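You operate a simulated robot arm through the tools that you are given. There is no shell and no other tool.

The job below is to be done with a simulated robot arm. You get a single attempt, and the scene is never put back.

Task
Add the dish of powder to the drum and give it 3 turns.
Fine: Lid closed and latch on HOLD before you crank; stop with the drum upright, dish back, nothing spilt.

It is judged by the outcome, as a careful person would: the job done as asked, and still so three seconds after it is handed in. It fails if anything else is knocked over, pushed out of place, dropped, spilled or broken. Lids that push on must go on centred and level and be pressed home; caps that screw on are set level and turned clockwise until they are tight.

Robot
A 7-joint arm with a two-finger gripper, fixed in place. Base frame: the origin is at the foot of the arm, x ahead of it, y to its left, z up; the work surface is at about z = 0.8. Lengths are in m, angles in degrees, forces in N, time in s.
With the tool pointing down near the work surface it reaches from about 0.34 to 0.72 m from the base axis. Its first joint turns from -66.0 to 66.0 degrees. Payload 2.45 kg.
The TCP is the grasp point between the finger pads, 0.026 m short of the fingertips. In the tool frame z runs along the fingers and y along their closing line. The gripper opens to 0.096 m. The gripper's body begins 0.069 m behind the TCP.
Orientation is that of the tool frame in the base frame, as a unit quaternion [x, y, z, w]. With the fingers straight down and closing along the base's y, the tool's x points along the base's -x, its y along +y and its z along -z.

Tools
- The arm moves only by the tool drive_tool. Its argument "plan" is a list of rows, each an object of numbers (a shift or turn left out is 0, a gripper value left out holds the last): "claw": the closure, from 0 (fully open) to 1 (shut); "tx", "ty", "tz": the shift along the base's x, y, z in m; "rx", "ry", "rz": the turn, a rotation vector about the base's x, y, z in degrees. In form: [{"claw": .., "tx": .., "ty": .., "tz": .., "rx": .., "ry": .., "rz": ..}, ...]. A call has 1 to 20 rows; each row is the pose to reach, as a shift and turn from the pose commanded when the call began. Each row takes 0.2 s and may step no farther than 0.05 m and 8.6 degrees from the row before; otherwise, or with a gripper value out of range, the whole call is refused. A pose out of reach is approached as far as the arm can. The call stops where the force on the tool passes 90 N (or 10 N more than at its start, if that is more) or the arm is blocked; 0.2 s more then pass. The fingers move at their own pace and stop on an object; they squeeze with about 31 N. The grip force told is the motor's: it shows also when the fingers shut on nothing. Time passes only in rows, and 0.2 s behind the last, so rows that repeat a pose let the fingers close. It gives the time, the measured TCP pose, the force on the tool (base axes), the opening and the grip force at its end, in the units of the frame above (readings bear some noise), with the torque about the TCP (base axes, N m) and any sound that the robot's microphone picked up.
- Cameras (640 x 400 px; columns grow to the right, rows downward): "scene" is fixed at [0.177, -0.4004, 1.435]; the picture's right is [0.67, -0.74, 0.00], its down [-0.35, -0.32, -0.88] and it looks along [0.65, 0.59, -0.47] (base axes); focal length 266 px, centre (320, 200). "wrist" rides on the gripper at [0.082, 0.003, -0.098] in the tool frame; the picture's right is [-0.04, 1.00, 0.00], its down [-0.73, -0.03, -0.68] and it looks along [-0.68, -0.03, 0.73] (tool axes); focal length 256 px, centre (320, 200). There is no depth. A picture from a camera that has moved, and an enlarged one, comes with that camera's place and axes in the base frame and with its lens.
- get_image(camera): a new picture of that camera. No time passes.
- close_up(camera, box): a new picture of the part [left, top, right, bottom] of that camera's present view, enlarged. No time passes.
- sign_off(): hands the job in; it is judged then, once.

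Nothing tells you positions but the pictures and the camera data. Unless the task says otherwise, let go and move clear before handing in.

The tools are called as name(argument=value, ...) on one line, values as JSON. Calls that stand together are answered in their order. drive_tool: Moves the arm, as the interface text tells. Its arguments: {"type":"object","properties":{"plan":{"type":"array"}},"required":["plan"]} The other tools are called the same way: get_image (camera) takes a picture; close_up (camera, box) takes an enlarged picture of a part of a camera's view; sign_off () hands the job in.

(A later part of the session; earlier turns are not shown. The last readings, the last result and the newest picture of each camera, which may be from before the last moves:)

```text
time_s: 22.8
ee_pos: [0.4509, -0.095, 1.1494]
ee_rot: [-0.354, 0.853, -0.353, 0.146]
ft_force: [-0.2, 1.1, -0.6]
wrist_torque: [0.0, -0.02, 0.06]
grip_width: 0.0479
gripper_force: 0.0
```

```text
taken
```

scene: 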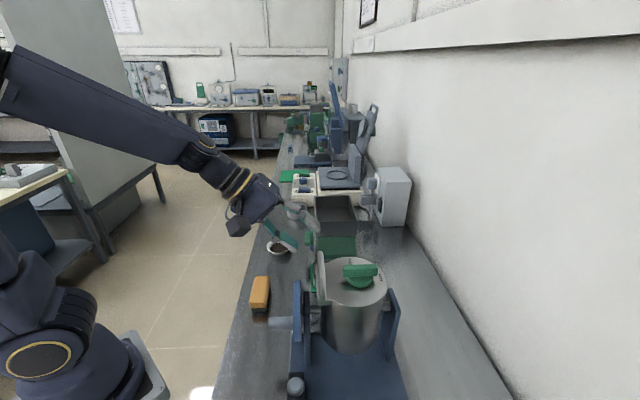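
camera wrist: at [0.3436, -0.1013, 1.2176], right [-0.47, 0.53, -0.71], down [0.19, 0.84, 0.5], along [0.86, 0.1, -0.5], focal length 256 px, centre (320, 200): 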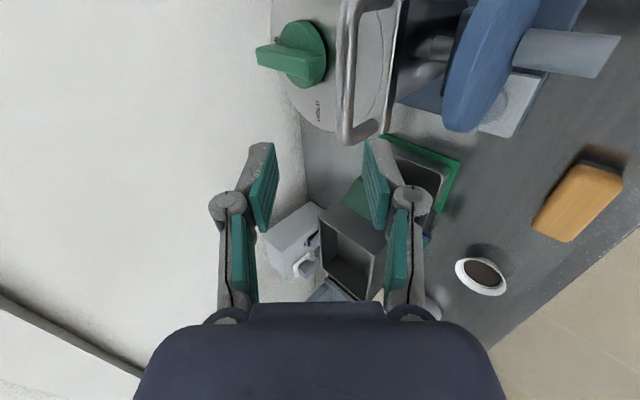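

drive_tool(plan=[{"tx": -0.0238, "ty": -0.0069, "tz": -0.012}, {"tx": -0.0238, "ty": -0.0069, "tz": -0.012}])

get_image(camera="wrist")

close_up(camera="scene", box=[250, 190, 410, 310])

```text
time_s: 23.4
ee_pos: [0.4274, -0.1021, 1.1386]
ee_rot: [-0.354, 0.853, -0.354, 0.147]
ft_force: [-0.9, 0.6, -0.2]
wrist_torque: [0.02, 0.01, -0.04]
grip_width: 0.0479
gripper_force: 0.1
```

```text
taken
camera wrist: at [0.3202, -0.1081, 1.205], right [-0.47, 0.53, -0.71], down [0.19, 0.84, 0.5], along [0.86, 0.1, -0.5], focal length 256 px, centre (320, 200)
```

wrist: 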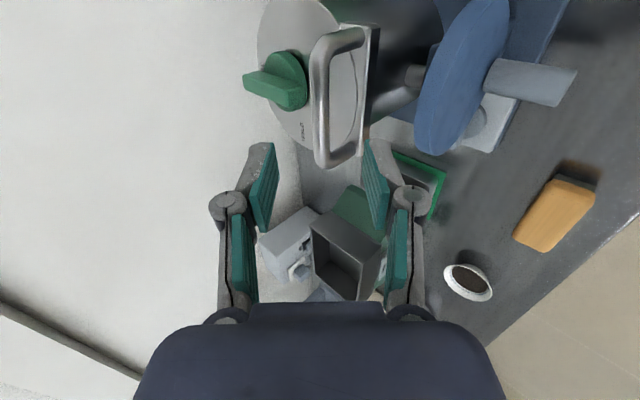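

```text
3.33 times, centred on (330, 250) of scene
camera zoom: at [0.177, -0.4004, 1.435], right [0.67, -0.74, 0.0], down [-0.35, -0.32, -0.88], along [0.65, 0.59, -0.47], focal length 887 px, centre (287, 33)
```

zoom: 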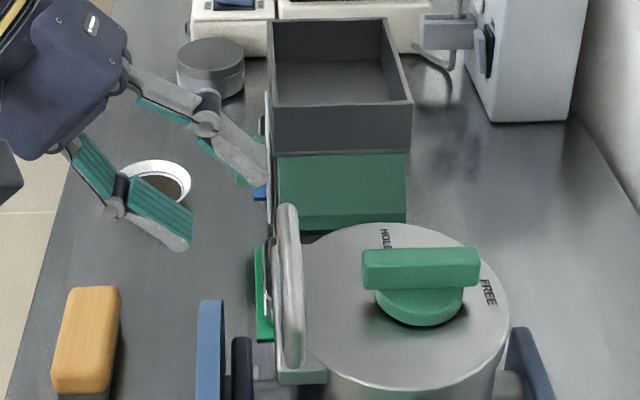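

The handle lies on the line between the fingers. I'll narrow the gap to about 3 cm and advance along the tool axis until the bar is between the fingertips.

drive_tool(plan=[{"claw": 0.66}, {"claw": 0.66, "tx": 0.007, "ty": -0.012, "tz": -0.015}, {"claw": 0.66, "tx": 0.017, "ty": -0.025, "tz": -0.03}, {"claw": 0.66, "tx": 0.017, "ty": -0.025, "tz": -0.03}])

get_image(camera="wrist")

close_up(camera="scene", box=[250, 190, 410, 310])

```text
time_s: 24.4
ee_pos: [0.4465, -0.1259, 1.1068]
ee_rot: [-0.354, 0.853, -0.354, 0.147]
ft_force: [0.6, 0.3, -0.3]
wrist_torque: [0.01, -0.03, 0.02]
grip_width: 0.0327
gripper_force: 0.1
```

```text
taken
camera wrist: at [0.3387, -0.1342, 1.1743], right [-0.47, 0.53, -0.71], down [0.19, 0.84, 0.5], along [0.86, 0.1, -0.5], focal length 256 px, centre (320, 200)
```

wrist: 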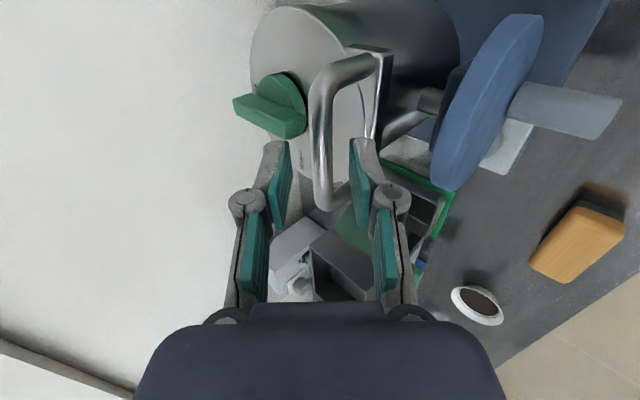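

```text
3.33 times, centred on (330, 250) of scene
camera zoom: at [0.177, -0.4004, 1.435], right [0.67, -0.74, 0.0], down [-0.35, -0.32, -0.88], along [0.65, 0.59, -0.47], focal length 887 px, centre (287, 33)
```

zoom: 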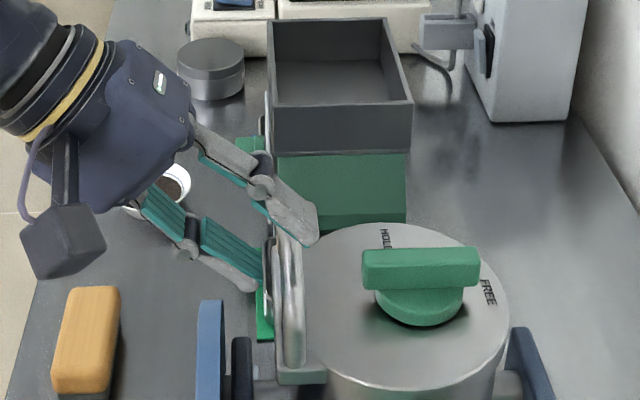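

The bar is centred between the fingers. I'll advance about 22 mm more and close.

drive_tool(plan=[{"tx": 0.0055, "ty": -0.0055, "tz": -0.008}, {"tx": 0.0113, "ty": -0.0113, "tz": -0.016}, {"tx": 0.0113, "ty": -0.0113, "tz": -0.016}])

get_image(camera="wrist")

close_up(camera="scene", box=[250, 190, 410, 310])

```text
time_s: 25.2
ee_pos: [0.457, -0.1379, 1.0901]
ee_rot: [-0.353, 0.854, -0.353, 0.146]
ft_force: [-0.7, -0.2, 0.3]
wrist_torque: [0.02, -0.01, -0.02]
grip_width: 0.0326
gripper_force: 0.1
```

```text
taken
camera wrist: at [0.3494, -0.1451, 1.158], right [-0.47, 0.53, -0.71], down [0.19, 0.84, 0.5], along [0.86, 0.1, -0.5], focal length 256 px, centre (320, 200)
```

wrist: 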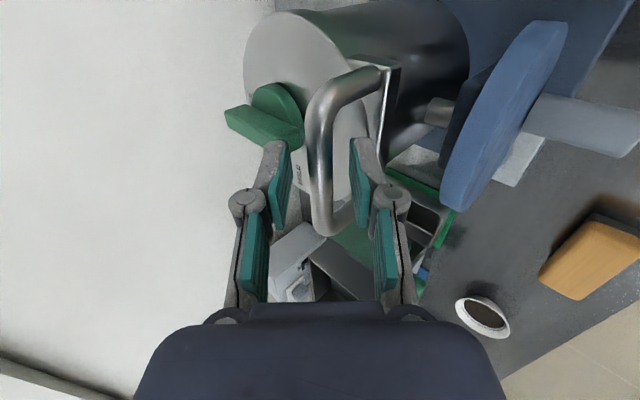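

```text
3.33 times, centred on (330, 250) of scene
camera zoom: at [0.177, -0.4004, 1.435], right [0.67, -0.74, 0.0], down [-0.35, -0.32, -0.88], along [0.65, 0.59, -0.47], focal length 887 px, centre (287, 33)
```

zoom: 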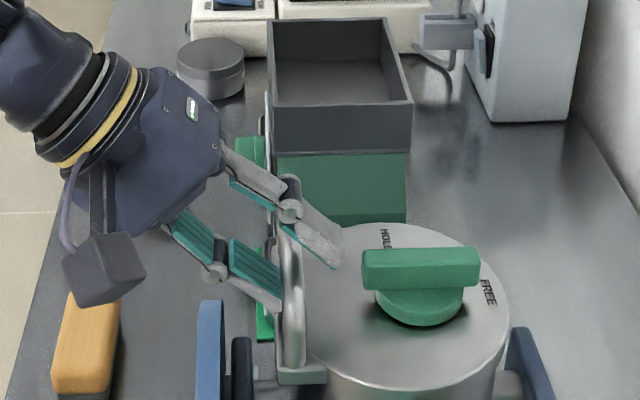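

drive_tool(plan=[{"claw": 1}, {"claw": 1}, {"claw": 1}, {"claw": 1}])

close_up(camera="scene", box=[250, 190, 410, 310])

```text
time_s: 26.2
ee_pos: [0.4568, -0.1389, 1.0911]
ee_rot: [-0.353, 0.854, -0.354, 0.146]
ft_force: [-2.3, 1.9, -0.1]
wrist_torque: [0.11, 0.02, -0.16]
grip_width: 0.0115
gripper_force: 38.4
```

```text
3.33 times, centred on (330, 250) of scene
camera zoom: at [0.1769, -0.4003, 1.435], right [0.67, -0.74, 0.0], down [-0.35, -0.32, -0.88], along [0.65, 0.59, -0.47], focal length 887 px, centre (287, 33)
```

zoom: 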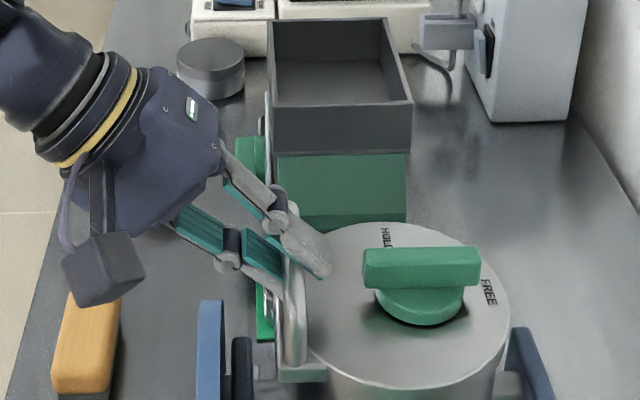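

Gripped (bar ≈ 11.5 mm). I'll do a small test lift to see how the lid moves.

drive_tool(plan=[{"tz": 0.004}, {"tz": 0.008}, {"tz": 0.012}, {"tz": 0.012}])

close_up(camera="scene", box=[250, 190, 410, 310])

get_image(camera="wrist")

```text
time_s: 27.2
ee_pos: [0.4571, -0.1401, 1.1031]
ee_rot: [-0.353, 0.853, -0.355, 0.146]
ft_force: [21.1, -16.7, -14.0]
wrist_torque: [0.11, -0.27, -0.1]
grip_width: 0.0121
gripper_force: 39.1
```

```text
3.33 times, centred on (330, 250) of scene
camera zoom: at [0.1779, -0.401, 1.4347], right [0.67, -0.74, 0.0], down [-0.35, -0.32, -0.88], along [0.65, 0.59, -0.47], focal length 887 px, centre (287, 33)
```

zoom: 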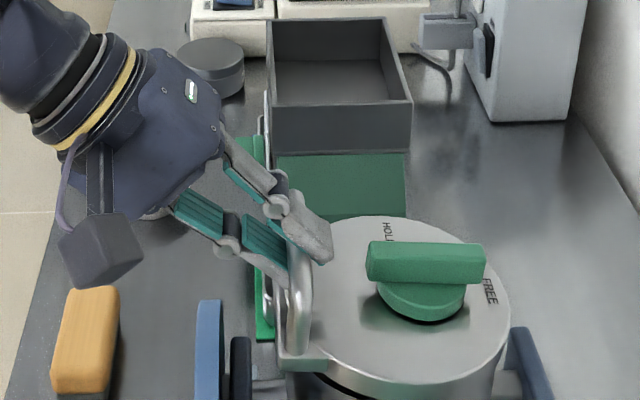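

```text
taken
camera wrist: at [0.3492, -0.1465, 1.1695], right [-0.47, 0.53, -0.71], down [0.2, 0.84, 0.5], along [0.86, 0.1, -0.5], focal length 256 px, centre (320, 200)
```

wrist: 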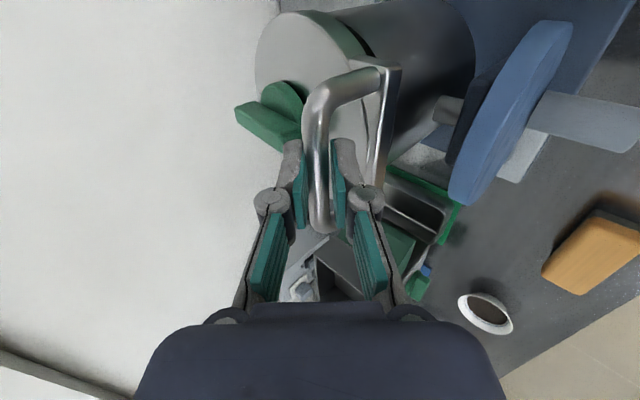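

The lid is hinged on the wall side, and its front edge rises with the handle. I'll follow the hinge arc, rotating the tool with the lid, in stages while watching forces.

drive_tool(plan=[{"tx": 0.0043, "ty": -0.0043, "tz": -0.0013, "rx": 3.5, "ry": 3.5}, {"tx": 0.0074, "ty": -0.0074, "tz": 0.0065, "rx": 6, "ry": 6}, {"tx": 0.0104, "ty": -0.0104, "tz": 0.014, "rx": 8.5, "ry": 8.5}, {"tx": 0.0146, "ty": -0.0146, "tz": 0.022, "rx": 11.3, "ry": 11.3}, {"tx": 0.0188, "ty": -0.0188, "tz": 0.03, "rx": 14.1, "ry": 14.1}, {"tx": 0.0238, "ty": -0.0238, "tz": 0.0371, "rx": 17, "ry": 17}, {"tx": 0.0288, "ty": -0.0288, "tz": 0.0442, "rx": 19.8, "ry": 19.8}, {"tx": 0.0288, "ty": -0.0288, "tz": 0.0442, "rx": 19.8, "ry": 19.8}])

get_image(camera="scene")

get_image(camera="wrist")

```text
time_s: 29.0
ee_pos: [0.4859, -0.169, 1.1464]
ee_rot: [-0.379, 0.914, -0.135, 0.055]
ft_force: [7.6, 1.2, -7.4]
wrist_torque: [0.73, -0.78, 0.15]
grip_width: 0.0116
gripper_force: 39.1
```

```text
taken
```

scene: 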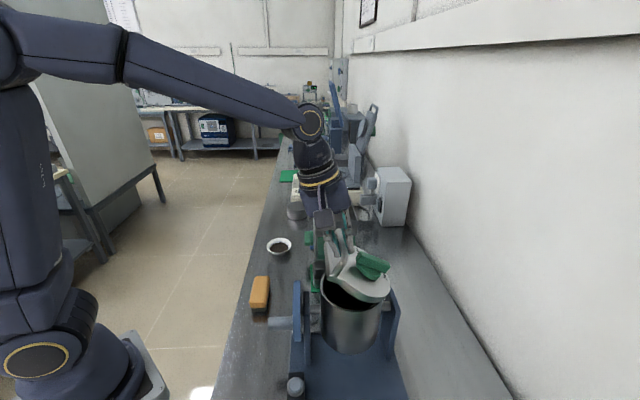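

```text
taken
camera wrist: at [0.4061, -0.2035, 1.2394], right [-0.65, 0.7, -0.29], down [0.4, 0.64, 0.66], along [0.65, 0.31, -0.69], focal length 256 px, centre (320, 200)
```

wrist: 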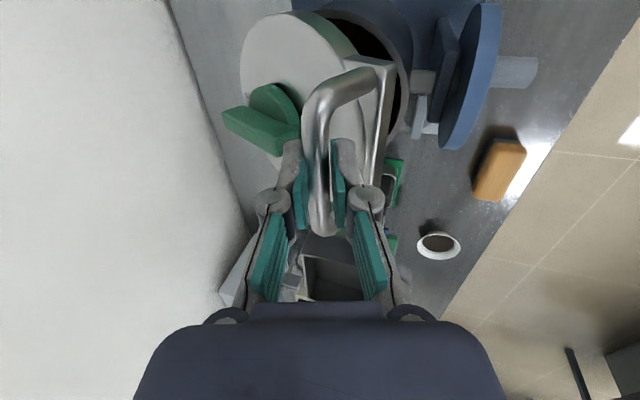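

Lid at roughly 28°, forces small. Continuing the arc.

drive_tool(plan=[{"tx": 0.0056, "ty": -0.0056, "tz": 0.0063, "rx": 2.8, "ry": 2.8}, {"tx": 0.0112, "ty": -0.0112, "tz": 0.0122, "rx": 5.66, "ry": 5.66}, {"tx": 0.0173, "ty": -0.0173, "tz": 0.0172, "rx": 8.5, "ry": 8.5}, {"tx": 0.0235, "ty": -0.0235, "tz": 0.0219, "rx": 11.3, "ry": 11.3}, {"tx": 0.0296, "ty": -0.0296, "tz": 0.0258, "rx": 12, "ry": 12}, {"tx": 0.0358, "ty": -0.0358, "tz": 0.0293, "rx": 12, "ry": 12}, {"tx": 0.0421, "ty": -0.0421, "tz": 0.0319, "rx": 12, "ry": 12}, {"tx": 0.0484, "ty": -0.0484, "tz": 0.0341, "rx": 12, "ry": 12}, {"tx": 0.0484, "ty": -0.0484, "tz": 0.0341, "rx": 12, "ry": 12}])

close_up(camera="scene", box=[270, 160, 430, 310])

```text
time_s: 31.0
ee_pos: [0.5334, -0.2172, 1.1817]
ee_rot: [-0.383, 0.924, 0.0, 0.001]
ft_force: [1.1, -1.8, -15.9]
wrist_torque: [-0.18, 0.26, -0.04]
grip_width: 0.0118
gripper_force: 38.7
```

```text
2.67 times, centred on (350, 235) of scene
camera zoom: at [0.1773, -0.4006, 1.4349], right [0.67, -0.74, 0.0], down [-0.35, -0.32, -0.88], along [0.65, 0.59, -0.47], focal length 710 px, centre (240, 107)
```

zoom: 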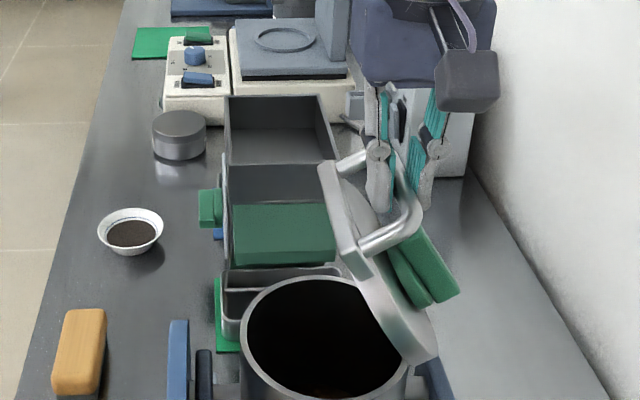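

drive_tool(plan=[{"tx": 0.0066, "ty": -0.0066, "tz": 0.0014}, {"tx": 0.0132, "ty": -0.0132, "tz": 0.0024}, {"tx": 0.0198, "ty": -0.0198, "tz": 0.0024}, {"tx": 0.0263, "ty": -0.0263, "tz": 0.0021}, {"tx": 0.0329, "ty": -0.0329, "tz": 0.0008}, {"tx": 0.0394, "ty": -0.0394, "tz": -0.0007}, {"tx": 0.0457, "ty": -0.0457, "tz": -0.0033}, {"tx": 0.052, "ty": -0.052, "tz": -0.0061}, {"tx": 0.052, "ty": -0.052, "tz": -0.0061}])

close_up(camera="scene", box=[270, 160, 430, 310])

```text
time_s: 33.0
ee_pos: [0.5865, -0.2687, 1.1732]
ee_rot: [-0.382, 0.924, 0.001, -0.002]
ft_force: [-2.7, 1.6, -7.0]
wrist_torque: [-0.09, 0.13, 0.02]
grip_width: 0.0119
gripper_force: 38.7
```

```text
2.67 times, centred on (350, 235) of scene
camera zoom: at [0.1771, -0.4004, 1.435], right [0.67, -0.74, 0.0], down [-0.35, -0.32, -0.88], along [0.65, 0.59, -0.47], focal length 710 px, centre (240, 107)
```

zoom: 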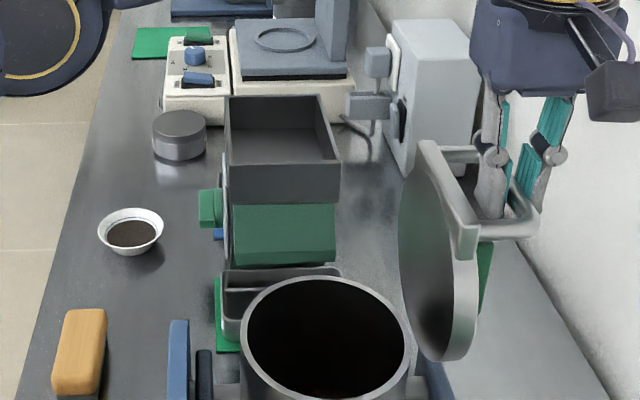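

drive_tool(plan=[{"tx": 0.006, "ty": -0.006, "tz": -0.0035}, {"tx": 0.0119, "ty": -0.0119, "tz": -0.0079}, {"tx": 0.0119, "ty": -0.0119, "tz": -0.0079}])

close_up(camera="scene", box=[270, 160, 430, 310])

```text
time_s: 33.8
ee_pos: [0.5971, -0.2811, 1.1661]
ee_rot: [-0.383, 0.924, 0.0, 0.0]
ft_force: [-2.1, 1.2, -2.8]
wrist_torque: [0.02, 0.07, -0.03]
grip_width: 0.0119
gripper_force: 38.5
```

```text
2.67 times, centred on (350, 235) of scene
camera zoom: at [0.177, -0.4004, 1.435], right [0.67, -0.74, 0.0], down [-0.35, -0.32, -0.88], along [0.65, 0.59, -0.47], focal length 710 px, centre (240, 107)
```

zoom: 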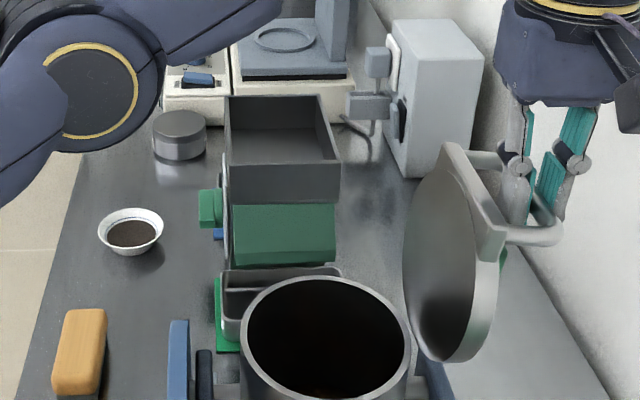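

drive_tool(plan=[{"tx": 0.0056, "ty": -0.0056, "tz": -0.0045}, {"tx": 0.0111, "ty": -0.0111, "tz": -0.01}, {"tx": 0.0111, "ty": -0.0111, "tz": -0.01}])

close_up(camera="scene", box=[270, 160, 430, 310])

```text
time_s: 34.6
ee_pos: [0.6047, -0.289, 1.1599]
ee_rot: [-0.382, 0.924, -0.004, 0.004]
ft_force: [15.2, -9.2, 25.6]
wrist_torque: [0.02, -0.44, -0.06]
grip_width: 0.0119
gripper_force: 39.0
out of reach, approached as far as the arm can: row 2, 3
```

```text
2.67 times, centred on (350, 235) of scene
camera zoom: at [0.177, -0.4005, 1.435], right [0.67, -0.74, 0.0], down [-0.35, -0.32, -0.88], along [0.65, 0.59, -0.47], focal length 710 px, centre (240, 107)
```

zoom: 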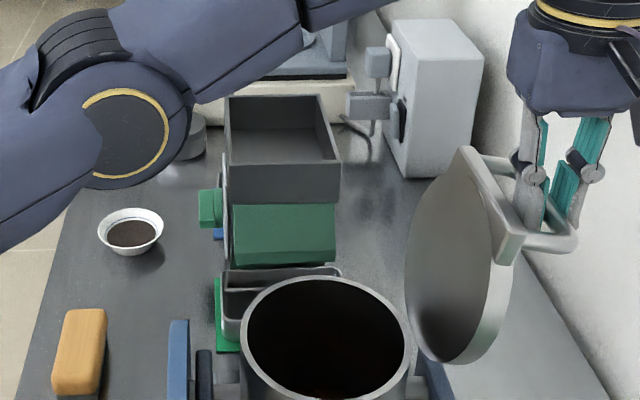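

The lid is about 105° open and the arm is near its reach limit. I'll loosen the fingers slightly as a cage and see whether the lid rests on its own stop.

drive_tool(plan=[{"claw": 0.8}, {"claw": 0.75}, {"claw": 0.7}, {"claw": 0.7}])

close_up(camera="scene", box=[270, 160, 430, 310])

get_image(camera="wrist")

```text
time_s: 35.6
ee_pos: [0.6032, -0.2883, 1.1561]
ee_rot: [-0.382, 0.924, 0.0, 0.0]
ft_force: [-0.2, -1.2, 0.5]
wrist_torque: [0.06, -0.04, 0.01]
grip_width: 0.0286
gripper_force: 0.1
```

```text
2.67 times, centred on (350, 235) of scene
camera zoom: at [0.177, -0.4004, 1.435], right [0.67, -0.74, 0.0], down [-0.35, -0.32, -0.88], along [0.65, 0.59, -0.47], focal length 710 px, centre (240, 107)
```

zoom: 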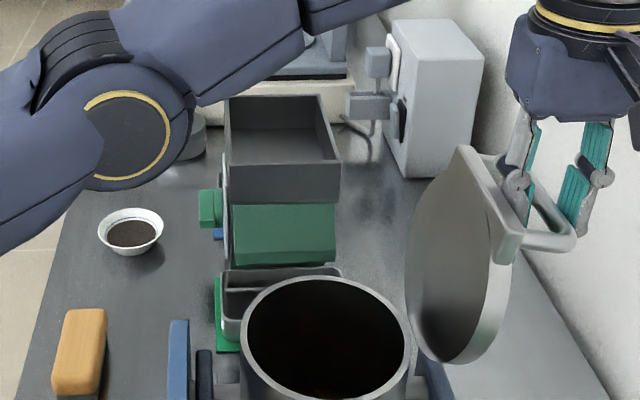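

```text
taken
camera wrist: at [0.5441, -0.3434, 1.2548], right [-0.68, 0.73, 0.0], down [0.54, 0.5, 0.68], along [0.5, 0.46, -0.73], focal length 256 px, centre (320, 200)
```

wrist: 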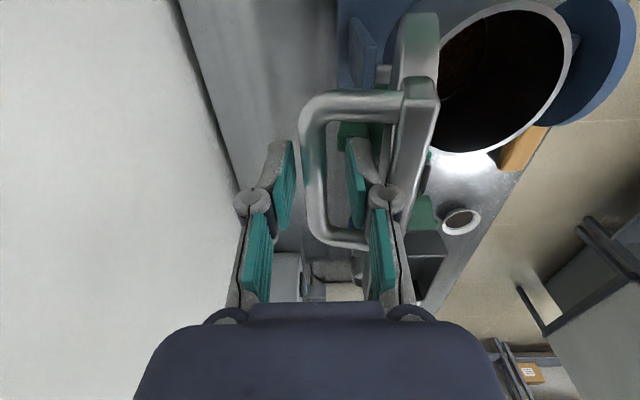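

The lid stays open by itself with no load on the fingers. I'll tilt the tool slightly for reach, lift the fingers straight out of the handle, and move away toward the middle.

drive_tool(plan=[{"rx": -4.2, "ry": -4.2}, {"rx": -8.5, "ry": -8.5}, {"rx": -8.5, "ry": -8.5, "tz": 0.015}, {"rx": -8.5, "ry": -8.5, "tz": 0.03}, {"rx": -8.5, "ry": -8.5, "tz": 0.045}, {"rx": -8.5, "ry": -8.5, "tz": 0.045}])

get_image(camera="wrist")

close_up(camera="scene", box=[270, 160, 430, 310])

```text
time_s: 37.0
ee_pos: [0.6035, -0.2895, 1.201]
ee_rot: [-0.381, 0.919, -0.097, 0.04]
ft_force: [0.0, -0.5, 0.4]
wrist_torque: [-0.02, 0.01, 0.02]
grip_width: 0.0288
gripper_force: 0.0
```

```text
taken
camera wrist: at [0.5295, -0.3292, 1.2971], right [-0.66, 0.72, -0.21], down [0.44, 0.6, 0.67], along [0.61, 0.35, -0.71], focal length 256 px, centre (320, 200)
```

wrist: 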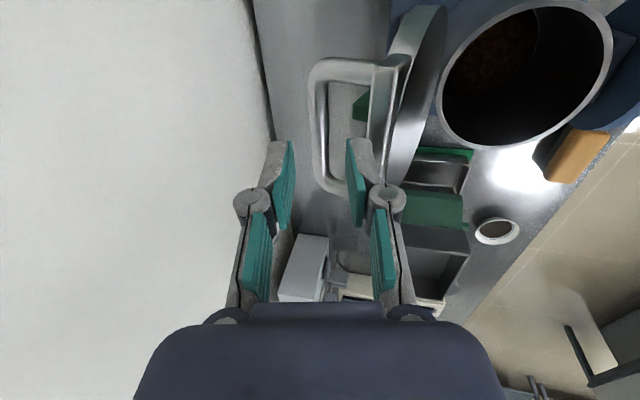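

```text
2.67 times, centred on (350, 235) of scene
camera zoom: at [0.177, -0.4004, 1.435], right [0.67, -0.74, 0.0], down [-0.35, -0.32, -0.88], along [0.65, 0.59, -0.47], focal length 710 px, centre (240, 107)
```

zoom: 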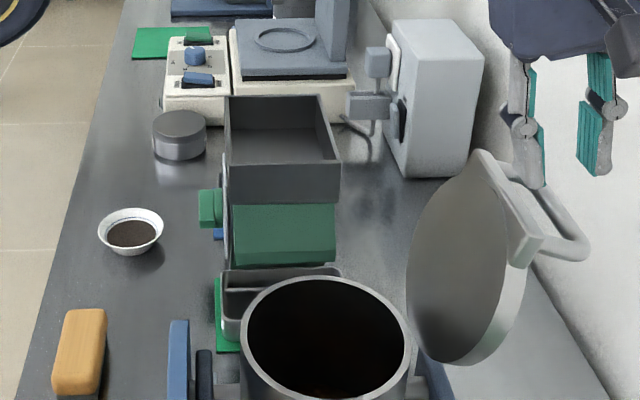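

Lid is open past vertical and stable. Now I retreat and start turning the wrist toward the dish.

drive_tool(plan=[{"tx": -0.01, "ty": 0.012, "tz": 0.03}, {"tx": -0.03, "ty": 0.045, "tz": 0.05, "rx": 2.8, "ry": 2.8}, {"tx": -0.055, "ty": 0.08, "tz": 0.07, "rx": 5.6, "ry": 5.6}, {"tx": -0.08, "ty": 0.115, "tz": 0.08, "rx": 8.5, "ry": 8.5}, {"tx": -0.11, "ty": 0.15, "tz": 0.08, "rx": 8.5, "ry": 8.5}, {"tx": -0.14, "ty": 0.19, "tz": 0.08, "rx": 8.5, "ry": 8.5}, {"tx": -0.14, "ty": 0.19, "tz": 0.08, "rx": 8.5, "ry": 8.5}])

drive_tool(plan=[{"rz": -8.2, "ty": 0.02}, {"rz": -16.4, "ty": 0.04}, {"rz": -24.6, "ty": 0.06}, {"rz": -32.8, "ty": 0.08}, {"rz": -41, "ty": 0.1}, {"rz": -49.2, "ty": 0.12}, {"rz": -57.4, "ty": 0.14}, {"rz": -65.6, "ty": 0.16}, {"rz": -73.8, "ty": 0.18}, {"rz": -82, "ty": 0.2}, {"rz": -90, "ty": 0.22}, {"rz": -98, "ty": 0.23}, {"rz": -106, "ty": 0.24}, {"rz": -115, "ty": 0.25}, {"rz": -115, "ty": 0.25}])

get_image(camera="wrist")

get_image(camera="scene")

```text
time_s: 38.6
ee_pos: [0.4616, -0.0979, 1.2816]
ee_rot: [-0.383, 0.924, 0.001, -0.001]
ft_force: [0.2, 0.1, -0.2]
wrist_torque: [-0.02, -0.01, -0.01]
grip_width: 0.029
gripper_force: 0.1
```

```text
refused: row 14 steps farther than a row can; nothing moved
```

```text
taken
camera wrist: at [0.4029, -0.1511, 1.3806], right [-0.68, 0.73, 0.0], down [0.54, 0.5, 0.68], along [0.5, 0.46, -0.73], focal length 256 px, centre (320, 200)
```

wrist: 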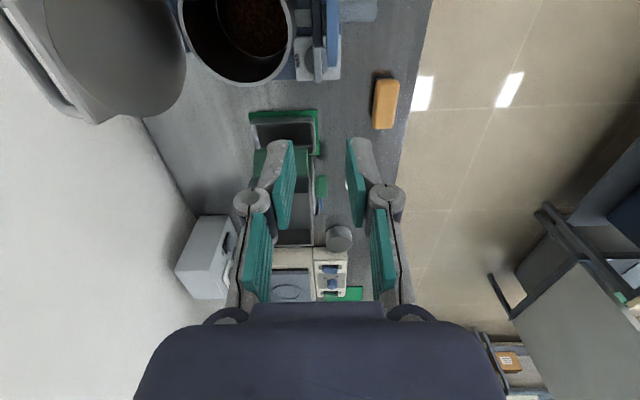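

```text
taken
```

scene: 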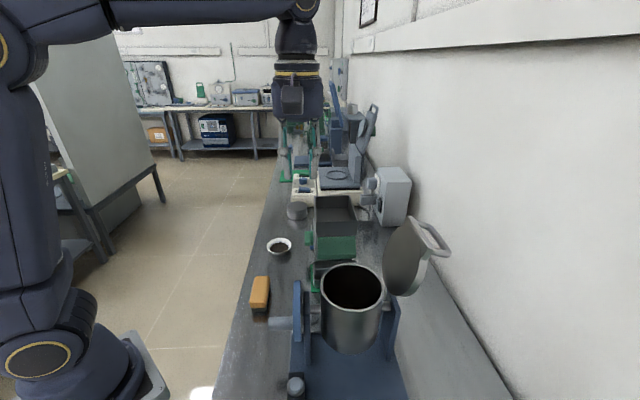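

The drum already holds some granules, and the lid stays open. Now I'll turn the wrist toward the dish with smaller steps.

drive_tool(plan=[{"rz": -8.2, "ty": 0.02}, {"rz": -16.4, "ty": 0.04}, {"rz": -24.6, "ty": 0.06}, {"rz": -32.8, "ty": 0.08}, {"rz": -41, "ty": 0.1}, {"rz": -49.2, "ty": 0.12}, {"rz": -57.4, "ty": 0.14}, {"rz": -65.6, "ty": 0.16}, {"rz": -73.8, "ty": 0.18}, {"rz": -82, "ty": 0.2}, {"rz": -90, "ty": 0.22}, {"rz": -98, "ty": 0.23}, {"rz": -106, "ty": 0.24}, {"rz": -114, "ty": 0.25}, {"rz": -115, "ty": 0.25}])

get_image(camera="wrist")

get_image(camera="scene")

```text
time_s: 41.8
ee_pos: [0.4629, 0.1509, 1.2825]
ee_rot: [0.574, 0.819, 0.001, 0.0]
ft_force: [0.1, -0.3, -0.1]
wrist_torque: [-0.02, 0.0, 0.01]
grip_width: 0.0289
gripper_force: 0.1
```

```text
taken
camera wrist: at [0.4389, 0.2302, 1.3806], right [0.95, 0.3, 0.0], down [0.22, -0.7, 0.68], along [0.21, -0.65, -0.73], focal length 256 px, centre (320, 200)
```

wrist: 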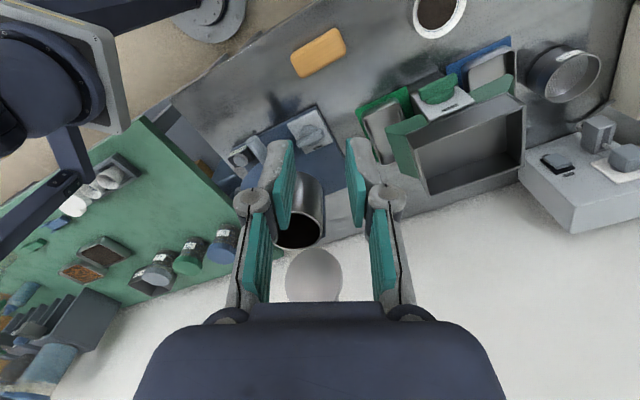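

```text
taken
```

scene: 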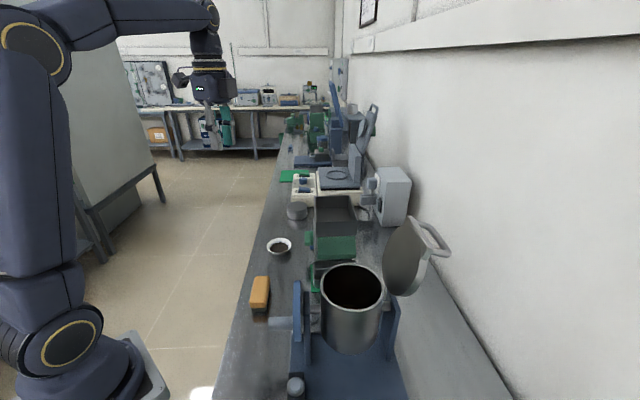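

That wrist yaw is reachable. Before picking up the dish, I'll rehearse the pouring pose empty-handed, high above the drum, to be sure the arm can reach it.

drive_tool(plan=[{"rz": -5, "ty": -0.04}, {"rz": -10, "ty": -0.08}, {"rz": -15, "ty": -0.12}, {"rz": -20, "ty": -0.16}, {"rz": -25, "ty": -0.2}, {"rz": -30, "ty": -0.24}, {"rz": -35, "ty": -0.28}, {"rz": -40, "ty": -0.32, "tx": 0.006}, {"rz": -40, "ty": -0.321, "tx": 0.006, "tz": -0.02}])

drive_tool(plan=[{"rx": -2.8, "ry": -7.75}, {"rx": -5.65, "ry": -15.5}, {"rx": -8.5, "ry": -23.2}, {"rx": -11.3, "ry": -31}, {"rx": -11.3, "ry": -31}])

drive_tool(plan=[{"rx": 7.7, "ry": -2.8}, {"rx": 15.4, "ry": -5.6}, {"rx": 23.1, "ry": -8.4}, {"rx": 30.8, "ry": -11.2}, {"rx": 38.5, "ry": -14}, {"rx": 46.2, "ry": -16.8}, {"rx": 53.9, "ry": -19.6}, {"rx": 61.6, "ry": -22.4}, {"rx": 69.3, "ry": -25.2}, {"rx": 77, "ry": -28}, {"rx": 84.7, "ry": -30.8}, {"rx": 92.4, "ry": -33.6}, {"rx": 100.1, "ry": -36.4}, {"rx": 107.8, "ry": -39.2}, {"rx": 107.8, "ry": -39.2}])

get_image(camera="scene")

get_image(camera="wrist")

```text
time_s: 43.8
ee_pos: [0.468, -0.1712, 1.2631]
ee_rot: [0.819, 0.574, 0.0, -0.001]
ft_force: [0.0, 0.0, 0.1]
wrist_torque: [-0.02, -0.01, 0.01]
grip_width: 0.0287
gripper_force: 0.0
```

```text
time_s: 45.0
ee_pos: [0.4707, -0.1701, 1.2632]
ee_rot: [0.786, 0.549, 0.163, 0.234]
ft_force: [-0.2, -0.2, -0.7]
wrist_torque: [0.02, 0.02, 0.0]
grip_width: 0.0288
gripper_force: 0.1
```

```text
time_s: 48.2
ee_pos: [0.4689, -0.1712, 1.2627]
ee_rot: [0.56, 0.101, 0.749, -0.338]
ft_force: [-0.1, 0.7, -0.3]
wrist_torque: [-0.03, -0.02, 0.02]
grip_width: 0.0288
gripper_force: 0.1
```

```text
taken
```

scene: 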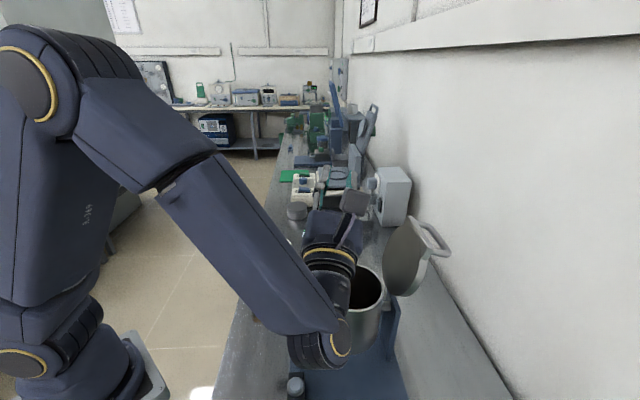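

```text
taken
camera wrist: at [0.3844, -0.2564, 1.3011], right [0.62, -0.73, -0.26], down [-0.44, -0.05, -0.9], along [0.65, 0.68, -0.35], focal length 256 px, centre (320, 200)
```

wrist: 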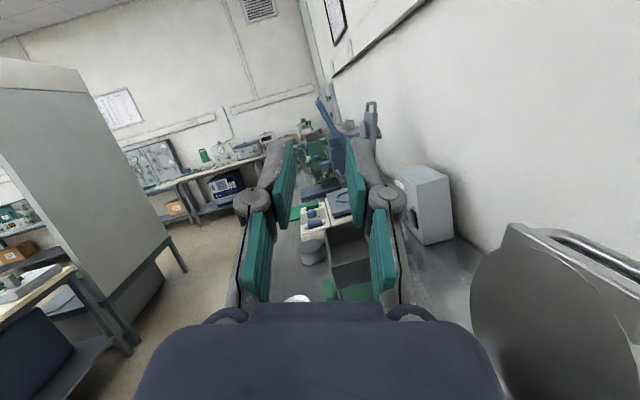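

The pouring pose is fully reachable with plenty of clearance. I'll reverse it and go look at the dish with the tool already tilted to match its sloped wall.

drive_tool(plan=[{"rx": -7.7, "ry": 2.8}, {"rx": -15.4, "ry": 5.6}, {"rx": -23.1, "ry": 8.4}, {"rx": -30.8, "ry": 11.2}, {"rx": -38.5, "ry": 14}, {"rx": -46.2, "ry": 16.8}, {"rx": -53.9, "ry": 19.6}, {"rx": -61.6, "ry": 22.4}, {"rx": -69.3, "ry": 25.2}, {"rx": -77, "ry": 28}, {"rx": -84.7, "ry": 30.8}, {"rx": -92.4, "ry": 33.6}, {"rx": -100.1, "ry": 36.4}, {"rx": -107.8, "ry": 39.2}])

drive_tool(plan=[{"rz": 5, "ty": 0.04, "tx": 0.01}, {"rz": 10, "ty": 0.08, "tx": 0.02}, {"rz": 15, "ty": 0.12, "tx": 0.03}, {"rz": 20, "ty": 0.16, "tx": 0.04}, {"rz": 25, "ty": 0.2, "tx": 0.05}, {"rz": 30, "ty": 0.24, "tx": 0.05}, {"rz": 35, "ty": 0.28, "tx": 0.05, "tz": -0.03}, {"rz": 40, "ty": 0.31, "tx": 0.05, "tz": -0.06}, {"rz": 40, "ty": 0.33, "tx": 0.05, "tz": -0.1}, {"rz": 40, "ty": 0.35, "tx": 0.05, "tz": -0.14}, {"rz": 40, "ty": 0.35, "tx": 0.05, "tz": -0.16}])

get_image(camera="wrist")

get_image(camera="scene")

```text
time_s: 51.2
ee_pos: [0.4703, -0.1697, 1.2631]
ee_rot: [0.785, 0.55, 0.163, 0.233]
ft_force: [-0.2, 0.1, 0.0]
wrist_torque: [-0.02, 0.0, 0.02]
grip_width: 0.029
gripper_force: 0.1
```

```text
time_s: 53.6
ee_pos: [0.5198, 0.1804, 1.1019]
ee_rot: [0.55, 0.785, 0.233, 0.163]
ft_force: [-0.4, 0.1, -0.4]
wrist_torque: [-0.02, -0.03, 0.03]
grip_width: 0.0284
gripper_force: 0.1
```

```text
taken
camera wrist: at [0.4456, 0.2399, 1.1864], right [0.8, 0.25, 0.54], down [-0.12, -0.82, 0.55], along [0.59, -0.51, -0.63], focal length 256 px, centre (320, 200)
```

wrist: 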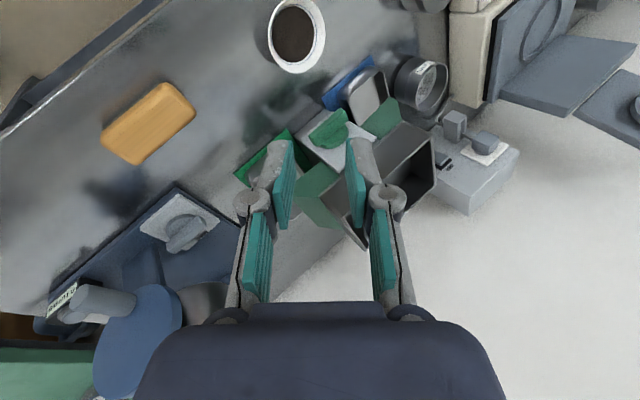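

```text
taken
```

scene: 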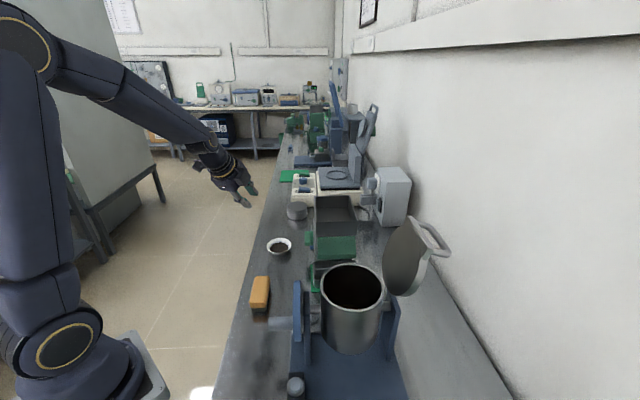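

close_up(camera="wrist", box=[250, 0, 350, 85])

close_up(camera="scene", box=[255, 225, 305, 265])

```text
4.71 times, centred on (300, 42) of wrist
camera zoom: at [0.4456, 0.2399, 1.1864], right [0.8, 0.25, 0.54], down [-0.12, -0.82, 0.55], along [0.59, -0.51, -0.63], focal length 1205 px, centre (414, 941)
```

zoom: 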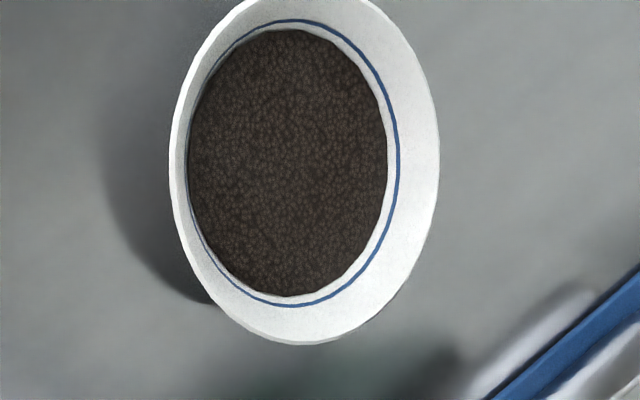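

```text
10.00 times, centred on (280, 245) of scene
camera zoom: at [0.177, -0.4004, 1.435], right [0.67, -0.74, 0.0], down [-0.35, -0.32, -0.88], along [0.65, 0.59, -0.47], focal length 2661 px, centre (720, -250)
```

zoom: 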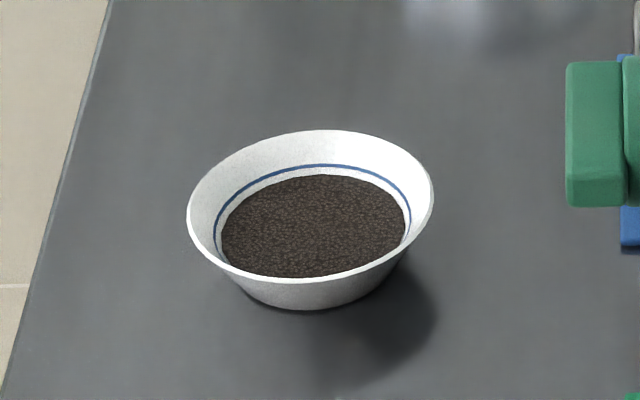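

The dish centre is about (0.655, 0.239) with rim z ≈ 0.825, and its sloped wall suits the tilted tool. I'll stage about 6 cm back along the tool axis from the near rim.

drive_tool(plan=[{"tx": 0.01, "ty": 0.005, "tz": -0.045}, {"tx": 0.02, "ty": 0.01, "tz": -0.09}, {"tx": 0.035, "ty": 0.018, "tz": -0.13}, {"tx": 0.045, "ty": 0.024, "tz": -0.17}, {"tx": 0.0545, "ty": 0.0294, "tz": -0.2, "claw": 0.8}, {"tx": 0.0545, "ty": 0.0294, "tz": -0.213, "claw": 0.8}, {"tx": 0.0545, "ty": 0.0294, "tz": -0.213, "claw": 0.8}])

get_image(camera="wrist")

close_up(camera="wrist", box=[220, 20, 420, 220])

close_up(camera="scene", box=[245, 205, 315, 265])

```text
time_s: 55.2
ee_pos: [0.5739, 0.21, 0.8906]
ee_rot: [0.55, 0.785, 0.233, 0.164]
ft_force: [-0.2, 0.0, -0.9]
wrist_torque: [0.03, 0.02, 0.01]
grip_width: 0.0193
gripper_force: 0.1
```

```text
taken
camera wrist: at [0.4995, 0.2705, 0.9739], right [0.8, 0.25, 0.54], down [-0.12, -0.82, 0.55], along [0.59, -0.51, -0.63], focal length 256 px, centre (320, 200)
```

wrist: 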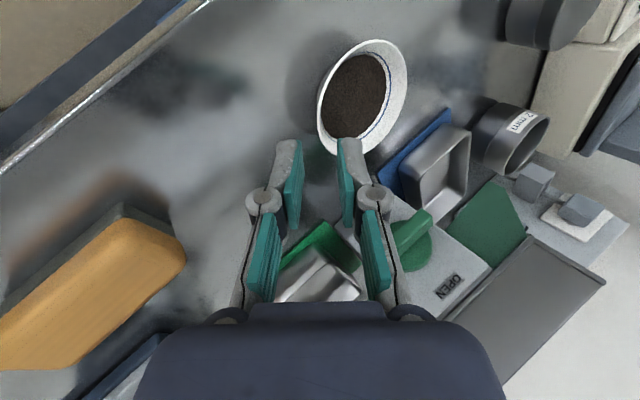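

```text
2.00 times, centred on (320, 120) of wrist
camera zoom: at [0.4995, 0.2705, 0.9739], right [0.8, 0.25, 0.54], down [-0.12, -0.82, 0.55], along [0.59, -0.51, -0.63], focal length 512 px, centre (320, 360)
```

zoom: 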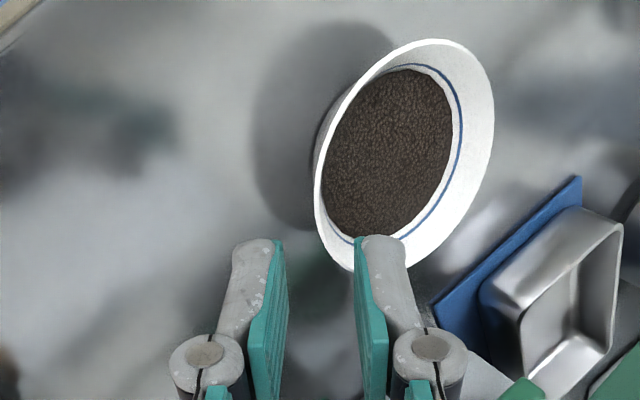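

```text
6.67 times, centred on (280, 235) of scene
camera zoom: at [0.177, -0.4004, 1.435], right [0.67, -0.74, 0.0], down [-0.35, -0.32, -0.88], along [0.65, 0.59, -0.47], focal length 1774 px, centre (587, -33)
```

zoom: 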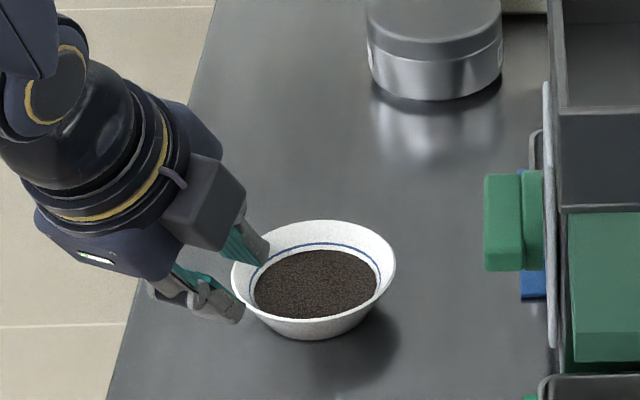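

The near rim lines up midway between the fingertips. I'll advance most of the way and check.

drive_tool(plan=[{"tx": 0.0102, "ty": 0.0037, "tz": -0.0168}, {"tx": 0.0184, "ty": 0.0067, "tz": -0.0302}, {"tx": 0.023, "ty": 0.0084, "tz": -0.0377}, {"tx": 0.023, "ty": 0.0084, "tz": -0.0377}])

close_up(camera="wrist", box=[220, 20, 420, 220])

close_up(camera="scene", box=[245, 205, 315, 265])

```text
time_s: 56.2
ee_pos: [0.5963, 0.2182, 0.852]
ee_rot: [0.55, 0.785, 0.233, 0.163]
ft_force: [0.3, 0.5, 0.3]
wrist_torque: [-0.01, 0.04, -0.01]
grip_width: 0.019
gripper_force: 0.2
```

```text
2.00 times, centred on (320, 120) of wrist
camera zoom: at [0.5215, 0.2779, 0.9357], right [0.8, 0.25, 0.54], down [-0.12, -0.82, 0.55], along [0.59, -0.51, -0.63], focal length 512 px, centre (320, 360)
```

zoom: 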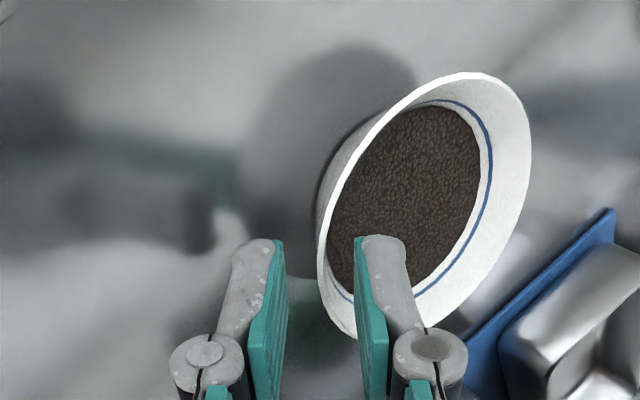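

```text
6.67 times, centred on (280, 235) of scene
camera zoom: at [0.177, -0.4004, 1.435], right [0.67, -0.74, 0.0], down [-0.35, -0.32, -0.88], along [0.65, 0.59, -0.47], focal length 1774 px, centre (587, -33)
```

zoom: 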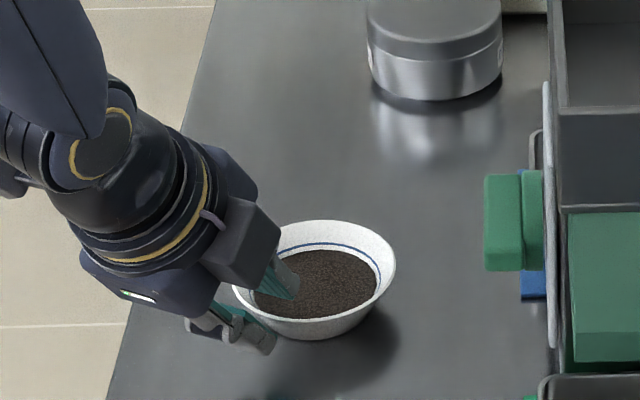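

drive_tool(plan=[{"tx": 0.004, "ty": 0.0014, "tz": -0.0063}, {"tx": 0.0077, "ty": 0.0028, "tz": -0.0126}, {"tx": 0.0077, "ty": 0.0028, "tz": -0.0126}])

close_up(camera="wrist", box=[220, 20, 420, 220])

close_up(camera="scene", box=[245, 205, 315, 265])

```text
time_s: 57.0
ee_pos: [0.605, 0.2207, 0.8393]
ee_rot: [0.55, 0.785, 0.233, 0.162]
ft_force: [-0.7, -0.2, 0.4]
wrist_torque: [0.01, 0.01, -0.01]
grip_width: 0.0192
gripper_force: 0.1
```

```text
2.00 times, centred on (320, 120) of wrist
camera zoom: at [0.5297, 0.281, 0.9233], right [0.8, 0.25, 0.54], down [-0.12, -0.82, 0.55], along [0.59, -0.51, -0.63], focal length 512 px, centre (320, 360)
```

zoom: 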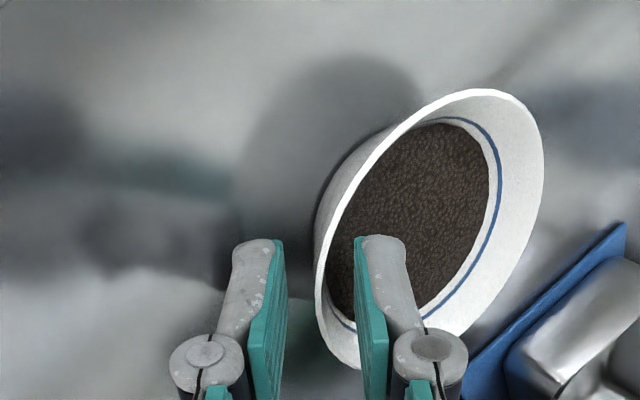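

```text
6.67 times, centred on (280, 235) of scene
camera zoom: at [0.177, -0.4004, 1.435], right [0.67, -0.74, 0.0], down [-0.35, -0.32, -0.88], along [0.65, 0.59, -0.47], focal length 1774 px, centre (587, -33)
```

zoom: 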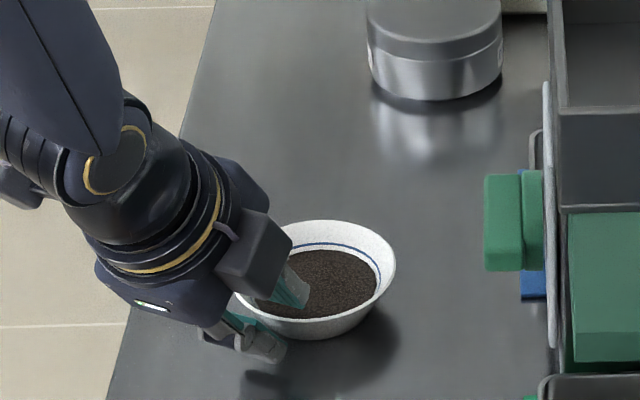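

The rim sits between the pads with the inner finger just above the powder. Closing now.

drive_tool(plan=[{"claw": 0.88}, {"claw": 0.94}, {"claw": 1}, {"claw": 1}, {"claw": 1}])

close_up(camera="wrist", box=[220, 20, 420, 220])

close_up(camera="scene", box=[245, 205, 315, 265])

```text
time_s: 58.2
ee_pos: [0.6045, 0.2218, 0.8386]
ee_rot: [0.55, 0.786, 0.233, 0.162]
ft_force: [-0.1, 0.3, 2.1]
wrist_torque: [-0.01, -0.04, -0.02]
grip_width: 0.0061
gripper_force: 31.0
```

```text
2.00 times, centred on (320, 120) of wrist
camera zoom: at [0.5296, 0.281, 0.9234], right [0.8, 0.25, 0.54], down [-0.12, -0.82, 0.55], along [0.59, -0.51, -0.63], focal length 512 px, centre (320, 360)
```

zoom: 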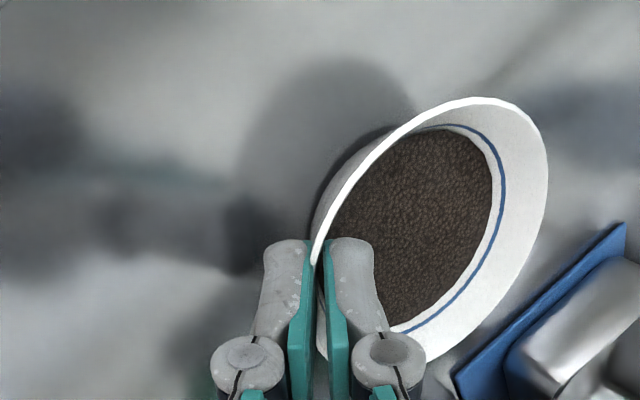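

```text
6.67 times, centred on (280, 235) of scene
camera zoom: at [0.177, -0.4004, 1.435], right [0.67, -0.74, 0.0], down [-0.35, -0.32, -0.88], along [0.65, 0.59, -0.47], focal length 1774 px, centre (587, -33)
```

zoom: 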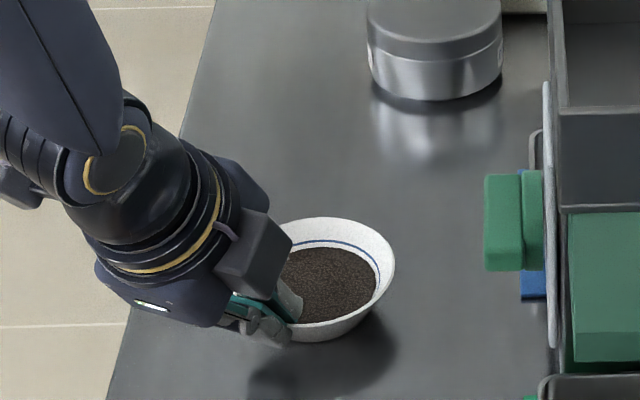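

Gripped on the rim wall. A small lift to check the hold.

drive_tool(plan=[{"tz": 0.005}, {"tz": 0.012}, {"tz": 0.02}, {"tz": 0.03}, {"tz": 0.03}])

close_up(camera="wrist", box=[220, 20, 420, 220])

close_up(camera="scene", box=[245, 205, 315, 265])

```text
time_s: 59.4
ee_pos: [0.6046, 0.2213, 0.8692]
ee_rot: [0.551, 0.785, 0.233, 0.163]
ft_force: [-0.3, 0.5, -0.8]
wrist_torque: [0.01, 0.06, 0.01]
grip_width: 0.0059
gripper_force: 31.5
```

```text
2.00 times, centred on (320, 120) of wrist
camera zoom: at [0.5294, 0.2809, 0.9533], right [0.8, 0.25, 0.54], down [-0.12, -0.82, 0.55], along [0.59, -0.51, -0.63], focal length 512 px, centre (320, 360)
```

zoom: 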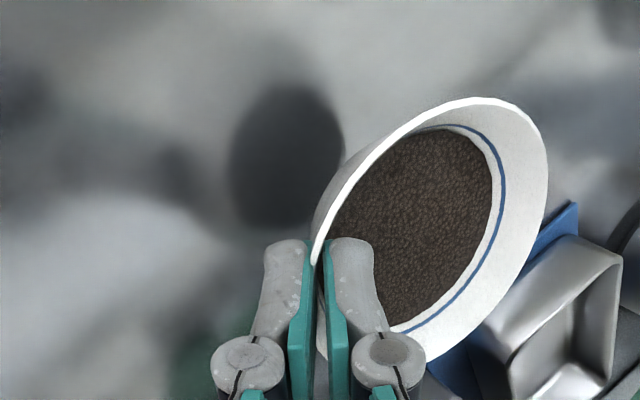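

```text
6.67 times, centred on (280, 235) of scene
camera zoom: at [0.177, -0.4004, 1.435], right [0.67, -0.74, 0.0], down [-0.35, -0.32, -0.88], along [0.65, 0.59, -0.47], focal length 1774 px, centre (587, -33)
```

zoom: 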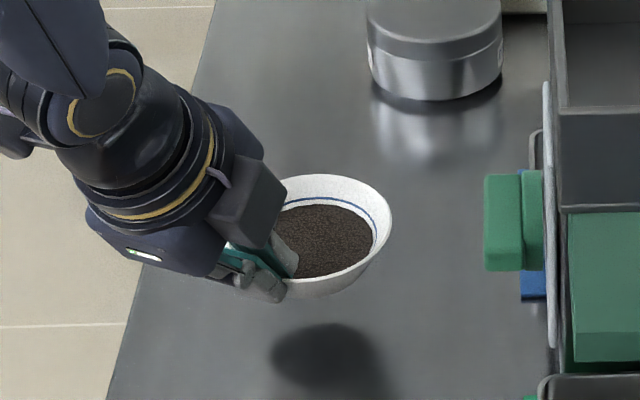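

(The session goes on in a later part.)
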